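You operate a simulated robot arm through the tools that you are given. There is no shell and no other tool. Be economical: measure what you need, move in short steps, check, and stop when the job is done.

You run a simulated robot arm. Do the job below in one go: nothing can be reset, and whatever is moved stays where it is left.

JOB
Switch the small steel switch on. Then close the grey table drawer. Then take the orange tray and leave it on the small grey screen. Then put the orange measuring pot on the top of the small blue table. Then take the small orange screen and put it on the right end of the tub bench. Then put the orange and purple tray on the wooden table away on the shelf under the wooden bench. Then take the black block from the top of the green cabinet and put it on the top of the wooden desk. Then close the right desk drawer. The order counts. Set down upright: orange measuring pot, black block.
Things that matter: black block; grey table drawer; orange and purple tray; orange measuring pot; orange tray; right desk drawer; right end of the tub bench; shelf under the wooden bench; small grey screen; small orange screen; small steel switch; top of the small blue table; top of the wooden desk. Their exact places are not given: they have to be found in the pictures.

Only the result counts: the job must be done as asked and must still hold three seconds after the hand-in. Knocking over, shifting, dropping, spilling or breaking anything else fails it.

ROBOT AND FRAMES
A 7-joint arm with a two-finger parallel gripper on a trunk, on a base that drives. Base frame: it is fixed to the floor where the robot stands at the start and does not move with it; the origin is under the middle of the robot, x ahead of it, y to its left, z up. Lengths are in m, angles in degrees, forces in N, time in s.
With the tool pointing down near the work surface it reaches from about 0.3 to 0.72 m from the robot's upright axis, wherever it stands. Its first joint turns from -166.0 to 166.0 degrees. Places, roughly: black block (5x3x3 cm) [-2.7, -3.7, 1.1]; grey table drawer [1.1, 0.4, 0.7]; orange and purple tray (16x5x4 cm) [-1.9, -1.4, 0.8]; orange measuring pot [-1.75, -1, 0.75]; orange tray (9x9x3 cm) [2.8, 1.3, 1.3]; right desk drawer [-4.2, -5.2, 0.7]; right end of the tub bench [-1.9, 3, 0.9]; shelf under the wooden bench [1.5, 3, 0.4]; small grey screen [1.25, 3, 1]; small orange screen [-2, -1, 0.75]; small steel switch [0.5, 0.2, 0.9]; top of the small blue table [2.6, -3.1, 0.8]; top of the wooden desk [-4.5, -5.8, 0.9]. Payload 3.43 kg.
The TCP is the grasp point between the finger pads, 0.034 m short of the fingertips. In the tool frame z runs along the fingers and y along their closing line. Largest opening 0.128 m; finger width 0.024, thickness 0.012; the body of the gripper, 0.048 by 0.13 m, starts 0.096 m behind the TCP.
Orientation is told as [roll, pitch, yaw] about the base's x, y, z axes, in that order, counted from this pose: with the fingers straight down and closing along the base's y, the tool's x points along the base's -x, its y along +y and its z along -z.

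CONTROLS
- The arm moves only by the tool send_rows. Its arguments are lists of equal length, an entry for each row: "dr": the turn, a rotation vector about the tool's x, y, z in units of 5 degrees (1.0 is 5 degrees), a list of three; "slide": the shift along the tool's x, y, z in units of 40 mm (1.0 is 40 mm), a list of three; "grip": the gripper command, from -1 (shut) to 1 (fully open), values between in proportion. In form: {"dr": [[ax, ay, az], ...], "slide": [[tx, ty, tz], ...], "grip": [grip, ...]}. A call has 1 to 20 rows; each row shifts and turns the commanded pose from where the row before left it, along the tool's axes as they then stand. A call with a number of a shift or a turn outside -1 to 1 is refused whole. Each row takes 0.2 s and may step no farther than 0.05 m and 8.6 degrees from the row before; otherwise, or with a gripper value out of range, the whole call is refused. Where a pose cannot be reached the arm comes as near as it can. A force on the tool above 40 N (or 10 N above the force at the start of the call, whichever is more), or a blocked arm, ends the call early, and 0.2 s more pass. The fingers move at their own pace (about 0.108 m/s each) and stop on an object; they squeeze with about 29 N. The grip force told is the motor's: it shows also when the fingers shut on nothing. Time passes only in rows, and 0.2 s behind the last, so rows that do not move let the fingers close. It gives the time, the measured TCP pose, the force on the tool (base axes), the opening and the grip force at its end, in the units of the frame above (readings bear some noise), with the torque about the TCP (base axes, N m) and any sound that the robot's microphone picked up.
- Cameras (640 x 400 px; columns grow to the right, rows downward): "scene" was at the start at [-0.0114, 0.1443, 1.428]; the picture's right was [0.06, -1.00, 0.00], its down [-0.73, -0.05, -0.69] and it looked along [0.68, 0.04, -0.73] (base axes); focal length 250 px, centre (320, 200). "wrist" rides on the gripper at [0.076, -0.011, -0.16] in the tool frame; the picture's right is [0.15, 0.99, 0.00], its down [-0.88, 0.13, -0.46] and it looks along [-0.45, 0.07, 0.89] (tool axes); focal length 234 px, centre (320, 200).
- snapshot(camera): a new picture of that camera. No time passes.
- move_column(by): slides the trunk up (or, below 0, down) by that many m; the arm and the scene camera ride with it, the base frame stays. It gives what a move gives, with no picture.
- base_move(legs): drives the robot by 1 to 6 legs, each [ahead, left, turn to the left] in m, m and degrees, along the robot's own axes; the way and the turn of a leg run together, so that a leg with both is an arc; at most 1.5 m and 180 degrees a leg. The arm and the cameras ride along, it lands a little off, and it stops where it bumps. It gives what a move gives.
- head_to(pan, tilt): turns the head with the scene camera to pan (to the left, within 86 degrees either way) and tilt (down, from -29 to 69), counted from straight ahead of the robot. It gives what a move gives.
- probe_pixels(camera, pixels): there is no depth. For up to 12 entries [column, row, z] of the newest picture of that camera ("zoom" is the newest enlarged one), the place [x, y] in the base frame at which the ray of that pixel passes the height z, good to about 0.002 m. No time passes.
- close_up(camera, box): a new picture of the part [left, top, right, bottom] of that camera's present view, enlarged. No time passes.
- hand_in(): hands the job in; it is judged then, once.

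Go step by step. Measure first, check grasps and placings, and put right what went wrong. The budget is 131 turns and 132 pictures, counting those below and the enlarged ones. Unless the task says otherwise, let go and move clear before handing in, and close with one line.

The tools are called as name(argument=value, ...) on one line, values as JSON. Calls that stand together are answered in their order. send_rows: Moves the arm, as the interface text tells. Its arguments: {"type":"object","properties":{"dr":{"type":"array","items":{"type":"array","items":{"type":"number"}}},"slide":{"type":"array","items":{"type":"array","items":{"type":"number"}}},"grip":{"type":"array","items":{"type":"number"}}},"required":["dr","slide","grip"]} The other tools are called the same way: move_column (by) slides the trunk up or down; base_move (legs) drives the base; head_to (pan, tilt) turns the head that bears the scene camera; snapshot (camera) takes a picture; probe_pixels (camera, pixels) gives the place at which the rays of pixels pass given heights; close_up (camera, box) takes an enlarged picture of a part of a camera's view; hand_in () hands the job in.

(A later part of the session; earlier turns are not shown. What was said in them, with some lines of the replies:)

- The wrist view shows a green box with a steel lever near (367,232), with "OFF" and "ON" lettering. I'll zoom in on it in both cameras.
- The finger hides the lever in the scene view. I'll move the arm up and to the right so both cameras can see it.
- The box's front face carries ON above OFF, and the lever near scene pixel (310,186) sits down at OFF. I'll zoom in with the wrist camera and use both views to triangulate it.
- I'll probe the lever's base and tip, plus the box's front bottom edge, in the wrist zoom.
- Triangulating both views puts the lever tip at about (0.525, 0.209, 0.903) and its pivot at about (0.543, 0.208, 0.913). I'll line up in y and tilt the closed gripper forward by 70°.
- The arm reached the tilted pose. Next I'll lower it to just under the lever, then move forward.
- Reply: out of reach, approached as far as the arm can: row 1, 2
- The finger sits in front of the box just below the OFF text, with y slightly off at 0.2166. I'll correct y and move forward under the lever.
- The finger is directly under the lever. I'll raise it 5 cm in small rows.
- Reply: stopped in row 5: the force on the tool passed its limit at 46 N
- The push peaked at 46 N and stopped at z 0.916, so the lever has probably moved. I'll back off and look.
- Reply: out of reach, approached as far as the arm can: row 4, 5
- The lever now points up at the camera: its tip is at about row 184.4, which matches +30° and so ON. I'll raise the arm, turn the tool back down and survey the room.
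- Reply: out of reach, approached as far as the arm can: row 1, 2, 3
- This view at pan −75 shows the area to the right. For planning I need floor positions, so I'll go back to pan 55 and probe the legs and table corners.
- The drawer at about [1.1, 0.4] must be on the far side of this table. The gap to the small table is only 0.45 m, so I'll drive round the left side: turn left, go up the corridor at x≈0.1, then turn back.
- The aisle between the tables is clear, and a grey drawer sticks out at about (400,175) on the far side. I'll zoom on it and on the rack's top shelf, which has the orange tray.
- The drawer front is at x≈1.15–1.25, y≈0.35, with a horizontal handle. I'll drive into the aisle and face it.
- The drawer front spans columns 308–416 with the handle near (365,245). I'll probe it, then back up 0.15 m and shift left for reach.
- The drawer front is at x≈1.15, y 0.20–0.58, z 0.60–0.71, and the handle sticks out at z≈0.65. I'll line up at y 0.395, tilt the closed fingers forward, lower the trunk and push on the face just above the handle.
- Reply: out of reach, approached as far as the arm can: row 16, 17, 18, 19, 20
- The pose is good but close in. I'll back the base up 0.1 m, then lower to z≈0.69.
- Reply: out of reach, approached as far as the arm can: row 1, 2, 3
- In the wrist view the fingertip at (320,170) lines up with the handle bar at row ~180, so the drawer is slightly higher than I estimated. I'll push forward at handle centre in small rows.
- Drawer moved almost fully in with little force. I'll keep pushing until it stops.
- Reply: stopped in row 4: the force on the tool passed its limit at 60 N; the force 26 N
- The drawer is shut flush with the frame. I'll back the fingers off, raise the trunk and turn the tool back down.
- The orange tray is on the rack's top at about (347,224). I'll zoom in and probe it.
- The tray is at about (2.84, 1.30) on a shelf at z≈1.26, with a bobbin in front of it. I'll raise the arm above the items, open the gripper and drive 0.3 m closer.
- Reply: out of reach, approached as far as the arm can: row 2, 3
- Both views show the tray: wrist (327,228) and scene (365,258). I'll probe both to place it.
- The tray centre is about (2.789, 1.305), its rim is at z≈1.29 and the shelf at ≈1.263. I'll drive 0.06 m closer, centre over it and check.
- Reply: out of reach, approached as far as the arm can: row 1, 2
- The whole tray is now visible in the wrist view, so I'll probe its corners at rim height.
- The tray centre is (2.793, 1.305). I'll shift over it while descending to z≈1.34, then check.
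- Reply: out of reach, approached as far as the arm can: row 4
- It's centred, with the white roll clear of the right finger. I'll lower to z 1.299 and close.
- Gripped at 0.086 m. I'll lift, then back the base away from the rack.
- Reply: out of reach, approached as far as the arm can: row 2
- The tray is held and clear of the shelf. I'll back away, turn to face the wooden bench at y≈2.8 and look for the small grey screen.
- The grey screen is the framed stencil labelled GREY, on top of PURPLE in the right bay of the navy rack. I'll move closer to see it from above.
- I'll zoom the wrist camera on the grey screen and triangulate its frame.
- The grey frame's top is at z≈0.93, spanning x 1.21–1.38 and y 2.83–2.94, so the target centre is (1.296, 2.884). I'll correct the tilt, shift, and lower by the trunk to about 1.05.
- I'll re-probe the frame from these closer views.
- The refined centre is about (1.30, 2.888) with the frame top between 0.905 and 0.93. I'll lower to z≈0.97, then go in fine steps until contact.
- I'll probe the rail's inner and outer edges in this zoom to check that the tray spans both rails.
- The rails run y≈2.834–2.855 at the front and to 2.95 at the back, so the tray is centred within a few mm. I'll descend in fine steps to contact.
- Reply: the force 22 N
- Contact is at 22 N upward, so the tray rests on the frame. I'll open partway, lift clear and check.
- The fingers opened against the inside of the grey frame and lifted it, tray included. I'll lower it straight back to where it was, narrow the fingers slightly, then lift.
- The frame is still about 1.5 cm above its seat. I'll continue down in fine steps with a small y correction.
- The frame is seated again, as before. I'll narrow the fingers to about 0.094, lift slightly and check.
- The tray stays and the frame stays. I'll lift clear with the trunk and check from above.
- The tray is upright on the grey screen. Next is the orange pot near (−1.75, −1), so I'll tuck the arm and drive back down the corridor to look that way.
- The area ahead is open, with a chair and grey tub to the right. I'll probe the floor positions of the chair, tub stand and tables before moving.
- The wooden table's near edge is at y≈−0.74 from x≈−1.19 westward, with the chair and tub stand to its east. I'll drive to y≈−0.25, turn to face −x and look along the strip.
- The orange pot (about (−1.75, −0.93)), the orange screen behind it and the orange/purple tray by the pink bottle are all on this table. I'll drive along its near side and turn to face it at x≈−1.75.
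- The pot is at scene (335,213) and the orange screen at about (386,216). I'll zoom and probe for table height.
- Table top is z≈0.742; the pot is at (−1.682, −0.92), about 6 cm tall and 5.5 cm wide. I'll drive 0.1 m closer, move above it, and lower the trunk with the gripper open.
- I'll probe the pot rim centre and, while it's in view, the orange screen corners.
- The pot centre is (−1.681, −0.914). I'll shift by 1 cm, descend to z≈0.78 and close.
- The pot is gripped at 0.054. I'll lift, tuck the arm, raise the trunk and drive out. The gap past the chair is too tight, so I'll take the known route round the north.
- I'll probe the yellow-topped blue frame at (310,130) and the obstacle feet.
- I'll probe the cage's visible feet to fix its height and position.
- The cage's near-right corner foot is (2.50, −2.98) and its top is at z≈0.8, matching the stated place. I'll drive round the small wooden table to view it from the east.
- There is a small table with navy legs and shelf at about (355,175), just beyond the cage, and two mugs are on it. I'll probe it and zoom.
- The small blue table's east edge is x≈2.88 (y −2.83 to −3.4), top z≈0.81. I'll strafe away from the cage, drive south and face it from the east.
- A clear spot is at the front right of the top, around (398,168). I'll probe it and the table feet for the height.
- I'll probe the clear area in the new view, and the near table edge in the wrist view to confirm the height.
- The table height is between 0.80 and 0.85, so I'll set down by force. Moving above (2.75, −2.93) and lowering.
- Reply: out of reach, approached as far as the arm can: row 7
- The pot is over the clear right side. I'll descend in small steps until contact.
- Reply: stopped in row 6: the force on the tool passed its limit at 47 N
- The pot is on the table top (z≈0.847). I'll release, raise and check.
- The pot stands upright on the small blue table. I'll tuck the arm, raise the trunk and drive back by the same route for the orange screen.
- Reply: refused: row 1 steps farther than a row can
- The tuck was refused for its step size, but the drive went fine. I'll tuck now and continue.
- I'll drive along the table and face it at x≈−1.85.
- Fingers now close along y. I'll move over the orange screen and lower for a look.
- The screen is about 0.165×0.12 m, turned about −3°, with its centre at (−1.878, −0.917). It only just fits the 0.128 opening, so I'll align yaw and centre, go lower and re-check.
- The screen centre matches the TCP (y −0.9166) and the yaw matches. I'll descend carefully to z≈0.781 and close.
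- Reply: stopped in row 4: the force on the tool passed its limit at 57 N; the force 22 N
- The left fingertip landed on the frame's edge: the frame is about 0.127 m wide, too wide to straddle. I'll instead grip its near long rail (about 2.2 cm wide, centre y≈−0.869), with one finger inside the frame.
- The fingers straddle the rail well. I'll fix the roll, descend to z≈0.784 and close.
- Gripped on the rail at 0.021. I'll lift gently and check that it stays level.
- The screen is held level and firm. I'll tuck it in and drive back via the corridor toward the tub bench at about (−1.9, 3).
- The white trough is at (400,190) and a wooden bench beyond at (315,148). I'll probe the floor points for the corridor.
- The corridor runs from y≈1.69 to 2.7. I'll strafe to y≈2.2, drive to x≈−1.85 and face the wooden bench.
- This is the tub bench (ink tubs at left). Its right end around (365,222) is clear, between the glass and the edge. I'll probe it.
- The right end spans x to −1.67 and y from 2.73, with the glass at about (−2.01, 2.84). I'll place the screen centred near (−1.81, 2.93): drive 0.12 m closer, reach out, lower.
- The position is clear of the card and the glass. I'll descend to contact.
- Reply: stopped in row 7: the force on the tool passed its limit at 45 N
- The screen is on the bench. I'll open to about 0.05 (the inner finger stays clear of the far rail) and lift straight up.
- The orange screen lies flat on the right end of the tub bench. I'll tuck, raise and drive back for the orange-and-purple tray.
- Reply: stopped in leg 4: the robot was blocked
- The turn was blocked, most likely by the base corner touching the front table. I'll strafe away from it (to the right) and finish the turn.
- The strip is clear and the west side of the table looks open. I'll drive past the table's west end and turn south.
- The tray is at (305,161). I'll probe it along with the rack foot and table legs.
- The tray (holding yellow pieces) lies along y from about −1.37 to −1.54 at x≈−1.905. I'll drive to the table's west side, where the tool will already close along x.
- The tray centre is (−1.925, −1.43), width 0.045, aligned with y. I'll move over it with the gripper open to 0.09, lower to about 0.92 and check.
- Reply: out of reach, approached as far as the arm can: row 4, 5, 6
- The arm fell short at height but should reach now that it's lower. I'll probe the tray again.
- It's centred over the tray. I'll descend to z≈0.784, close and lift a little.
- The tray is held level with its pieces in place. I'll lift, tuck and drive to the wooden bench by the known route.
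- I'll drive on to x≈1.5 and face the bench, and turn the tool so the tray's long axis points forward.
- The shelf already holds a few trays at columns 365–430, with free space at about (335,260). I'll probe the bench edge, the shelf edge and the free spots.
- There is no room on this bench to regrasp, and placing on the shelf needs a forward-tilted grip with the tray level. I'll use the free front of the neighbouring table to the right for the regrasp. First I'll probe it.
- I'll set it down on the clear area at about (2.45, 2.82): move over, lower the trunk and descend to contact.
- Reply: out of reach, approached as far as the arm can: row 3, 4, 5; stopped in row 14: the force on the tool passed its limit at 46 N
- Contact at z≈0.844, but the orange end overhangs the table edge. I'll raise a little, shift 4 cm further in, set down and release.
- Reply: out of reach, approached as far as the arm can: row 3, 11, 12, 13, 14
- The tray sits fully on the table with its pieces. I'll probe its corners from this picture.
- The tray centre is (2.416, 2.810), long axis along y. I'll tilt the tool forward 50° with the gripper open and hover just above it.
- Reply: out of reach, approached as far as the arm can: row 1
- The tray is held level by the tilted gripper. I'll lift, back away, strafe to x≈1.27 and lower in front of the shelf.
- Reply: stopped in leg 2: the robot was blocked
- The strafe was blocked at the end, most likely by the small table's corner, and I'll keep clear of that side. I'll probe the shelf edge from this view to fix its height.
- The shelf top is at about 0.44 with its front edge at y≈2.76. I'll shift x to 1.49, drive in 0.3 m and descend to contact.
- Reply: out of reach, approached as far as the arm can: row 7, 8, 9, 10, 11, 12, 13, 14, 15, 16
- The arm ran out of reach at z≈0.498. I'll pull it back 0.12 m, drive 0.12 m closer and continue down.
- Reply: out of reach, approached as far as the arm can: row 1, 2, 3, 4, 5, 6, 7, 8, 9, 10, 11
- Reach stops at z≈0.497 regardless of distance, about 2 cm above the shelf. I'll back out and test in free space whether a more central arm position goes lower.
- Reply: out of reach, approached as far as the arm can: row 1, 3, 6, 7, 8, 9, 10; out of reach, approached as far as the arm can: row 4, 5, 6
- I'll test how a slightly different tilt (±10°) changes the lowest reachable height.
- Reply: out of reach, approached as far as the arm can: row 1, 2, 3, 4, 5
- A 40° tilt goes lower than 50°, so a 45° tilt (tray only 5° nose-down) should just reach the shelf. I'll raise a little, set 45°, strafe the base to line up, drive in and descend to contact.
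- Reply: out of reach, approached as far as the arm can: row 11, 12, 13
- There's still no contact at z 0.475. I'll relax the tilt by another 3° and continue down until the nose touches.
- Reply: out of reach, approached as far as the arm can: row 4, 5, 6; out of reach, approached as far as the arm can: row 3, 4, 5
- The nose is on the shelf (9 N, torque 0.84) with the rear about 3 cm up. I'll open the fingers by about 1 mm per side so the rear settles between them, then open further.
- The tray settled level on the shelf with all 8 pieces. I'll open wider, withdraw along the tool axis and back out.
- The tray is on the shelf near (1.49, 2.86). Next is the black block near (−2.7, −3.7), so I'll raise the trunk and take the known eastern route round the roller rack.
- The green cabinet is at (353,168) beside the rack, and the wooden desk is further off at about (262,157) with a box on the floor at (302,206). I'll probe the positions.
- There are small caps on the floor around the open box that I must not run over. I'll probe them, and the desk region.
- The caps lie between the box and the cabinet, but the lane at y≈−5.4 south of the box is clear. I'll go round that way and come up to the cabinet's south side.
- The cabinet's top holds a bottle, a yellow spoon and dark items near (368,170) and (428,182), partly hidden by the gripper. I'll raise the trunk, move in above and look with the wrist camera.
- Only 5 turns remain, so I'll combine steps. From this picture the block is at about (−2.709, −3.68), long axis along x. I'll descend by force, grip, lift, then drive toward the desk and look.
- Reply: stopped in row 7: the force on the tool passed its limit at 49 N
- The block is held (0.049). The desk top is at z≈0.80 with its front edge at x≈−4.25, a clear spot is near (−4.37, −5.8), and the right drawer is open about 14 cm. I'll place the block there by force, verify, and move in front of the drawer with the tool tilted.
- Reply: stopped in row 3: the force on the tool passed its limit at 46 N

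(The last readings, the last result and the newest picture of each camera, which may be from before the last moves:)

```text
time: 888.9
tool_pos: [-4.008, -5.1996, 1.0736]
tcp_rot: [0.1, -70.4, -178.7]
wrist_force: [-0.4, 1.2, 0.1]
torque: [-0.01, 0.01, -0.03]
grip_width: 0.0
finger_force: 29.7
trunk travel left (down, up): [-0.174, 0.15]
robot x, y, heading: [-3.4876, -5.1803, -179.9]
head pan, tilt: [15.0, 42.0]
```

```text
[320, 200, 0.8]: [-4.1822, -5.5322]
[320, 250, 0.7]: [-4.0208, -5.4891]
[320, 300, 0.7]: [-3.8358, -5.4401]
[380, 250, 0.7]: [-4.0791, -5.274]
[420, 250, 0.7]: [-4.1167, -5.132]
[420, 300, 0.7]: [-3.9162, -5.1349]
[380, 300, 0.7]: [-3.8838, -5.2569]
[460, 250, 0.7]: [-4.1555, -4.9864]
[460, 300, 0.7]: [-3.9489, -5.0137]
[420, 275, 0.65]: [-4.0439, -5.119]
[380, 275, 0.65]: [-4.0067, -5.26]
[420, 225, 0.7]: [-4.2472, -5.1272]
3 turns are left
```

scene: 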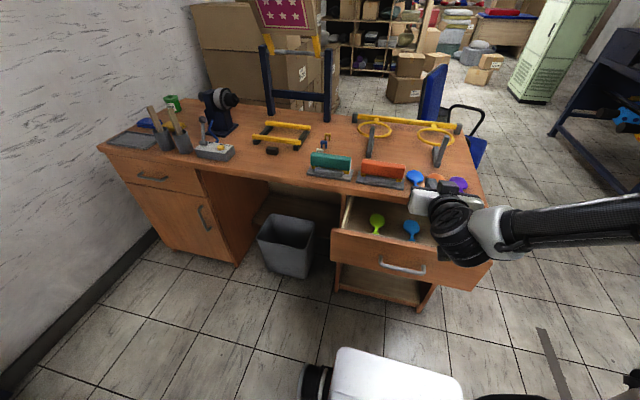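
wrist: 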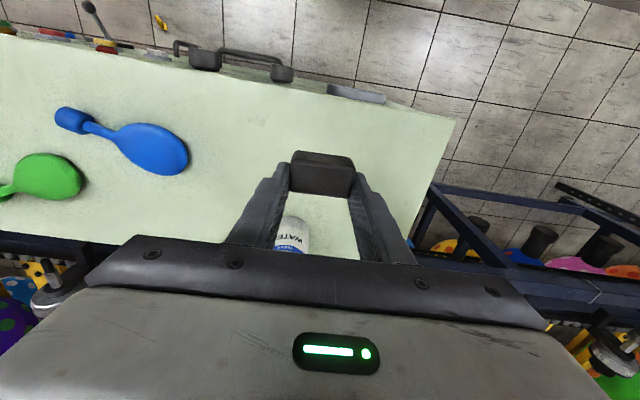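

The black block stands on the desk at about (272,150), and the drawer handle is near (−4.03, −5.195, 0.72). I'll back off, lower the tilted closed fingers to z≈0.73, drive in and push until it stops. Then I'll withdraw and look.

base_move(legs=[[-0.15, 0, 0]])

move_column(by=-0.174)

send_rows(dr=[[0, 0, 0], [0, 0, 0], [0, 0, 0], [0, 0, 0], [0, 0, 0]], slide=[[0.79, 0, 0.287], [0.79, 0, 0.287], [0.79, 0, 0.287], [0.79, 0, 0.287], [0.79, 0, 0.287]], grip=[-1, -1, -1, -1, -1])

base_move(legs=[[0.19, 0, 0]])

send_rows(dr=[[0, 0, 0], [0, 0, 0], [0, 0, 0], [0, 0, 0], [0, 0, 0], [0, 0, 0], [0, 0, 0], [0, 0, 0], [0, 0, 0], [0, 0, 0], [0, 0, 0], [0, 0, 0], [0, 0, 0], [0, 0, 0], [0, 0, 0], [0, 0, 0], [0, 0, 0], [0, 0, 0], [0, 0, 0], [0, 0, 0]], slide=[[-0.0855, 0, 0.235], [-0.0855, 0, 0.235], [-0.0855, 0, 0.235], [-0.0855, 0, 0.235], [-0.0855, 0, 0.235], [-0.0855, 0, 0.235], [-0.0855, 0, 0.235], [-0.0855, 0, 0.235], [-0.0855, 0, 0.235], [-0.0855, 0, 0.235], [-0.0855, 0, 0.235], [-0.0855, 0, 0.235], [-0.0855, 0, 0.235], [-0.0855, 0, 0.235], [-0.0855, 0, 0.235], [-0.0855, 0, 0.235], [-0.0855, 0, 0.235], [-0.0855, 0, 0.235], [-0.0855, 0, 0.235], [-0.0855, 0, 0.235]], grip=[-1, -1, -1, -1, -1, -1, -1, -1, -1, -1, -1, -1, -1, -1, -1, -1, -1, -1, -1, -1])

send_rows(dr=[[0, 0, 0], [0, 0, 0], [0, 0, 0], [0, 0, 0], [0, 0, 0], [0, 0, 0], [0, 0, 0], [0, 0, 0]], slide=[[-0.0855, 0, 0.235], [-0.0855, 0, 0.235], [-0.0855, 0, 0.235], [-0.0855, 0, 0.235], [-0.0855, 0, 0.235], [-0.0855, 0, 0.235], [-0.0855, 0, 0.235], [-0.0855, 0, 0.235]], grip=[-1, -1, -1, -1, -1, -1, -1, -1])

base_move(legs=[[-0.25, 0, 0]])

snapshot(camera="scene")

```text
time: 890.3
tool_pos: [-3.858, -5.2015, 1.0742]
tcp_rot: [0.2, -70.5, -178.7]
wrist_force: [-0.7, 0.4, 0.2]
torque: [0.02, 0.01, 0.01]
grip_width: 0.0
finger_force: 28.7
trunk travel left (down, up): [-0.174, 0.15]
robot x, y, heading: [-3.331, -5.1835, -179.9]
head pan, tilt: [15.0, 42.0]
```

```text
time: 892.2
tool_pos: [-3.858, -5.2011, 0.9005]
tcp_rot: [0.2, -70.5, -178.7]
wrist_force: [-0.2, -0.2, -0.3]
torque: [-0.02, 0.01, -0.02]
grip_width: 0.0004
finger_force: 28.6
trunk travel left (down, up): [0.0, 0.324]
robot x, y, heading: [-3.3327, -5.1787, -179.9]
head pan, tilt: [15.0, 42.0]
```

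```text
time: 893.4
tool_pos: [-3.8635, -5.2022, 0.7329]
tcp_rot: [0.1, -70.5, -178.5]
wrist_force: [-1.0, -0.2, 0.3]
torque: [0.01, -0.02, 0.0]
grip_width: 0.0
finger_force: 28.7
out of reach, approached as far as the arm can: row 1
trunk travel left (down, up): [0.0, 0.324]
robot x, y, heading: [-3.3378, -5.1749, -179.7]
head pan, tilt: [15.0, 42.0]
```

```text
time: 895.0
tool_pos: [-4.0534, -5.2028, 0.73]
tcp_rot: [0.2, -70.3, -178.6]
wrist_force: [1.0, 1.2, -13.6]
torque: [-0.01, -0.44, -0.03]
grip_width: 0.0001
finger_force: 29.4
trunk travel left (down, up): [0.0, 0.324]
robot x, y, heading: [-3.5249, -5.1786, -179.7]
head pan, tilt: [15.0, 42.0]
```

```text
time: 897.5
tool_pos: [-4.1652, -5.2077, 0.7258]
tcp_rot: [0.6, -69.3, -178.8]
wrist_force: [0.0, -0.6, -1.6]
torque: [0.03, -0.04, -0.01]
grip_width: 0.0
finger_force: 29.1
trunk travel left (down, up): [0.0, 0.324]
robot x, y, heading: [-3.5259, -5.18, -179.7]
head pan, tilt: [15.0, 42.0]
stopped in row 12: the force on the tool passed its limit at 62 N (the readings are from after the stop); the commanded pose is now the measured one
```

```text
time: 898.2
tool_pos: [-4.18, -5.209, 0.7205]
tcp_rot: [1.0, -68.5, -179.0]
wrist_force: [6.1, 1.0, 1.0]
torque: [0.04, 0.04, -0.05]
grip_width: 0.0001
finger_force: 28.8
trunk travel left (down, up): [0.0, 0.324]
robot x, y, heading: [-3.5208, -5.1793, -179.8]
head pan, tilt: [15.0, 42.0]
stopped in row 3: the force on the tool passed its limit at 63 N (the readings are from after the stop); the commanded pose is now the measured one
```

```text
time: 900.0
tool_pos: [-3.929, -5.2075, 0.7194]
tcp_rot: [1.0, -68.5, -179.1]
wrist_force: [-0.7, -0.8, -0.3]
torque: [-0.01, 0.0, -0.02]
grip_width: 0.0
finger_force: 28.9
trunk travel left (down, up): [0.0, 0.324]
robot x, y, heading: [-3.2714, -5.1812, -179.6]
head pan, tilt: [15.0, 42.0]
```

```text
1 pictures are left
2 turns are left
```

scene: 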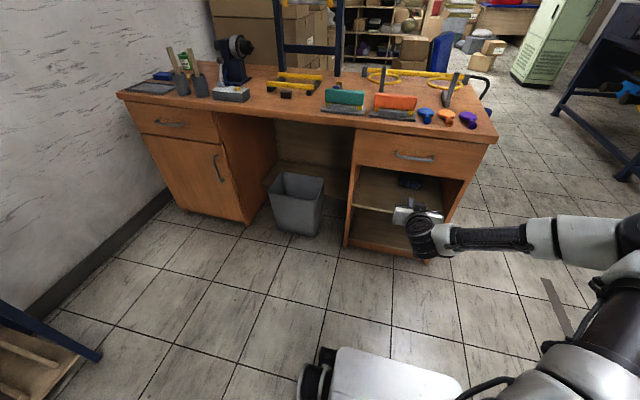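

The right desk drawer is flush with the desk front and the black block stands on the desk top at about (286,95). The gripper is clear, so I'm handing in.

hand_in()

```text
The job is handed in.
```

I did all eight steps in the order you gave and handed the job in, but I haven't seen the judge's result. The base was blocked twice on the way, once probably by the front table and once probably by the small table with the grey tub. I saw no visible shift at either spot, but I didn't check closely. I also lifted the small grey screen by accident while letting go of the orange tray. I put it back in its slot, within about 3 mm of where it was.
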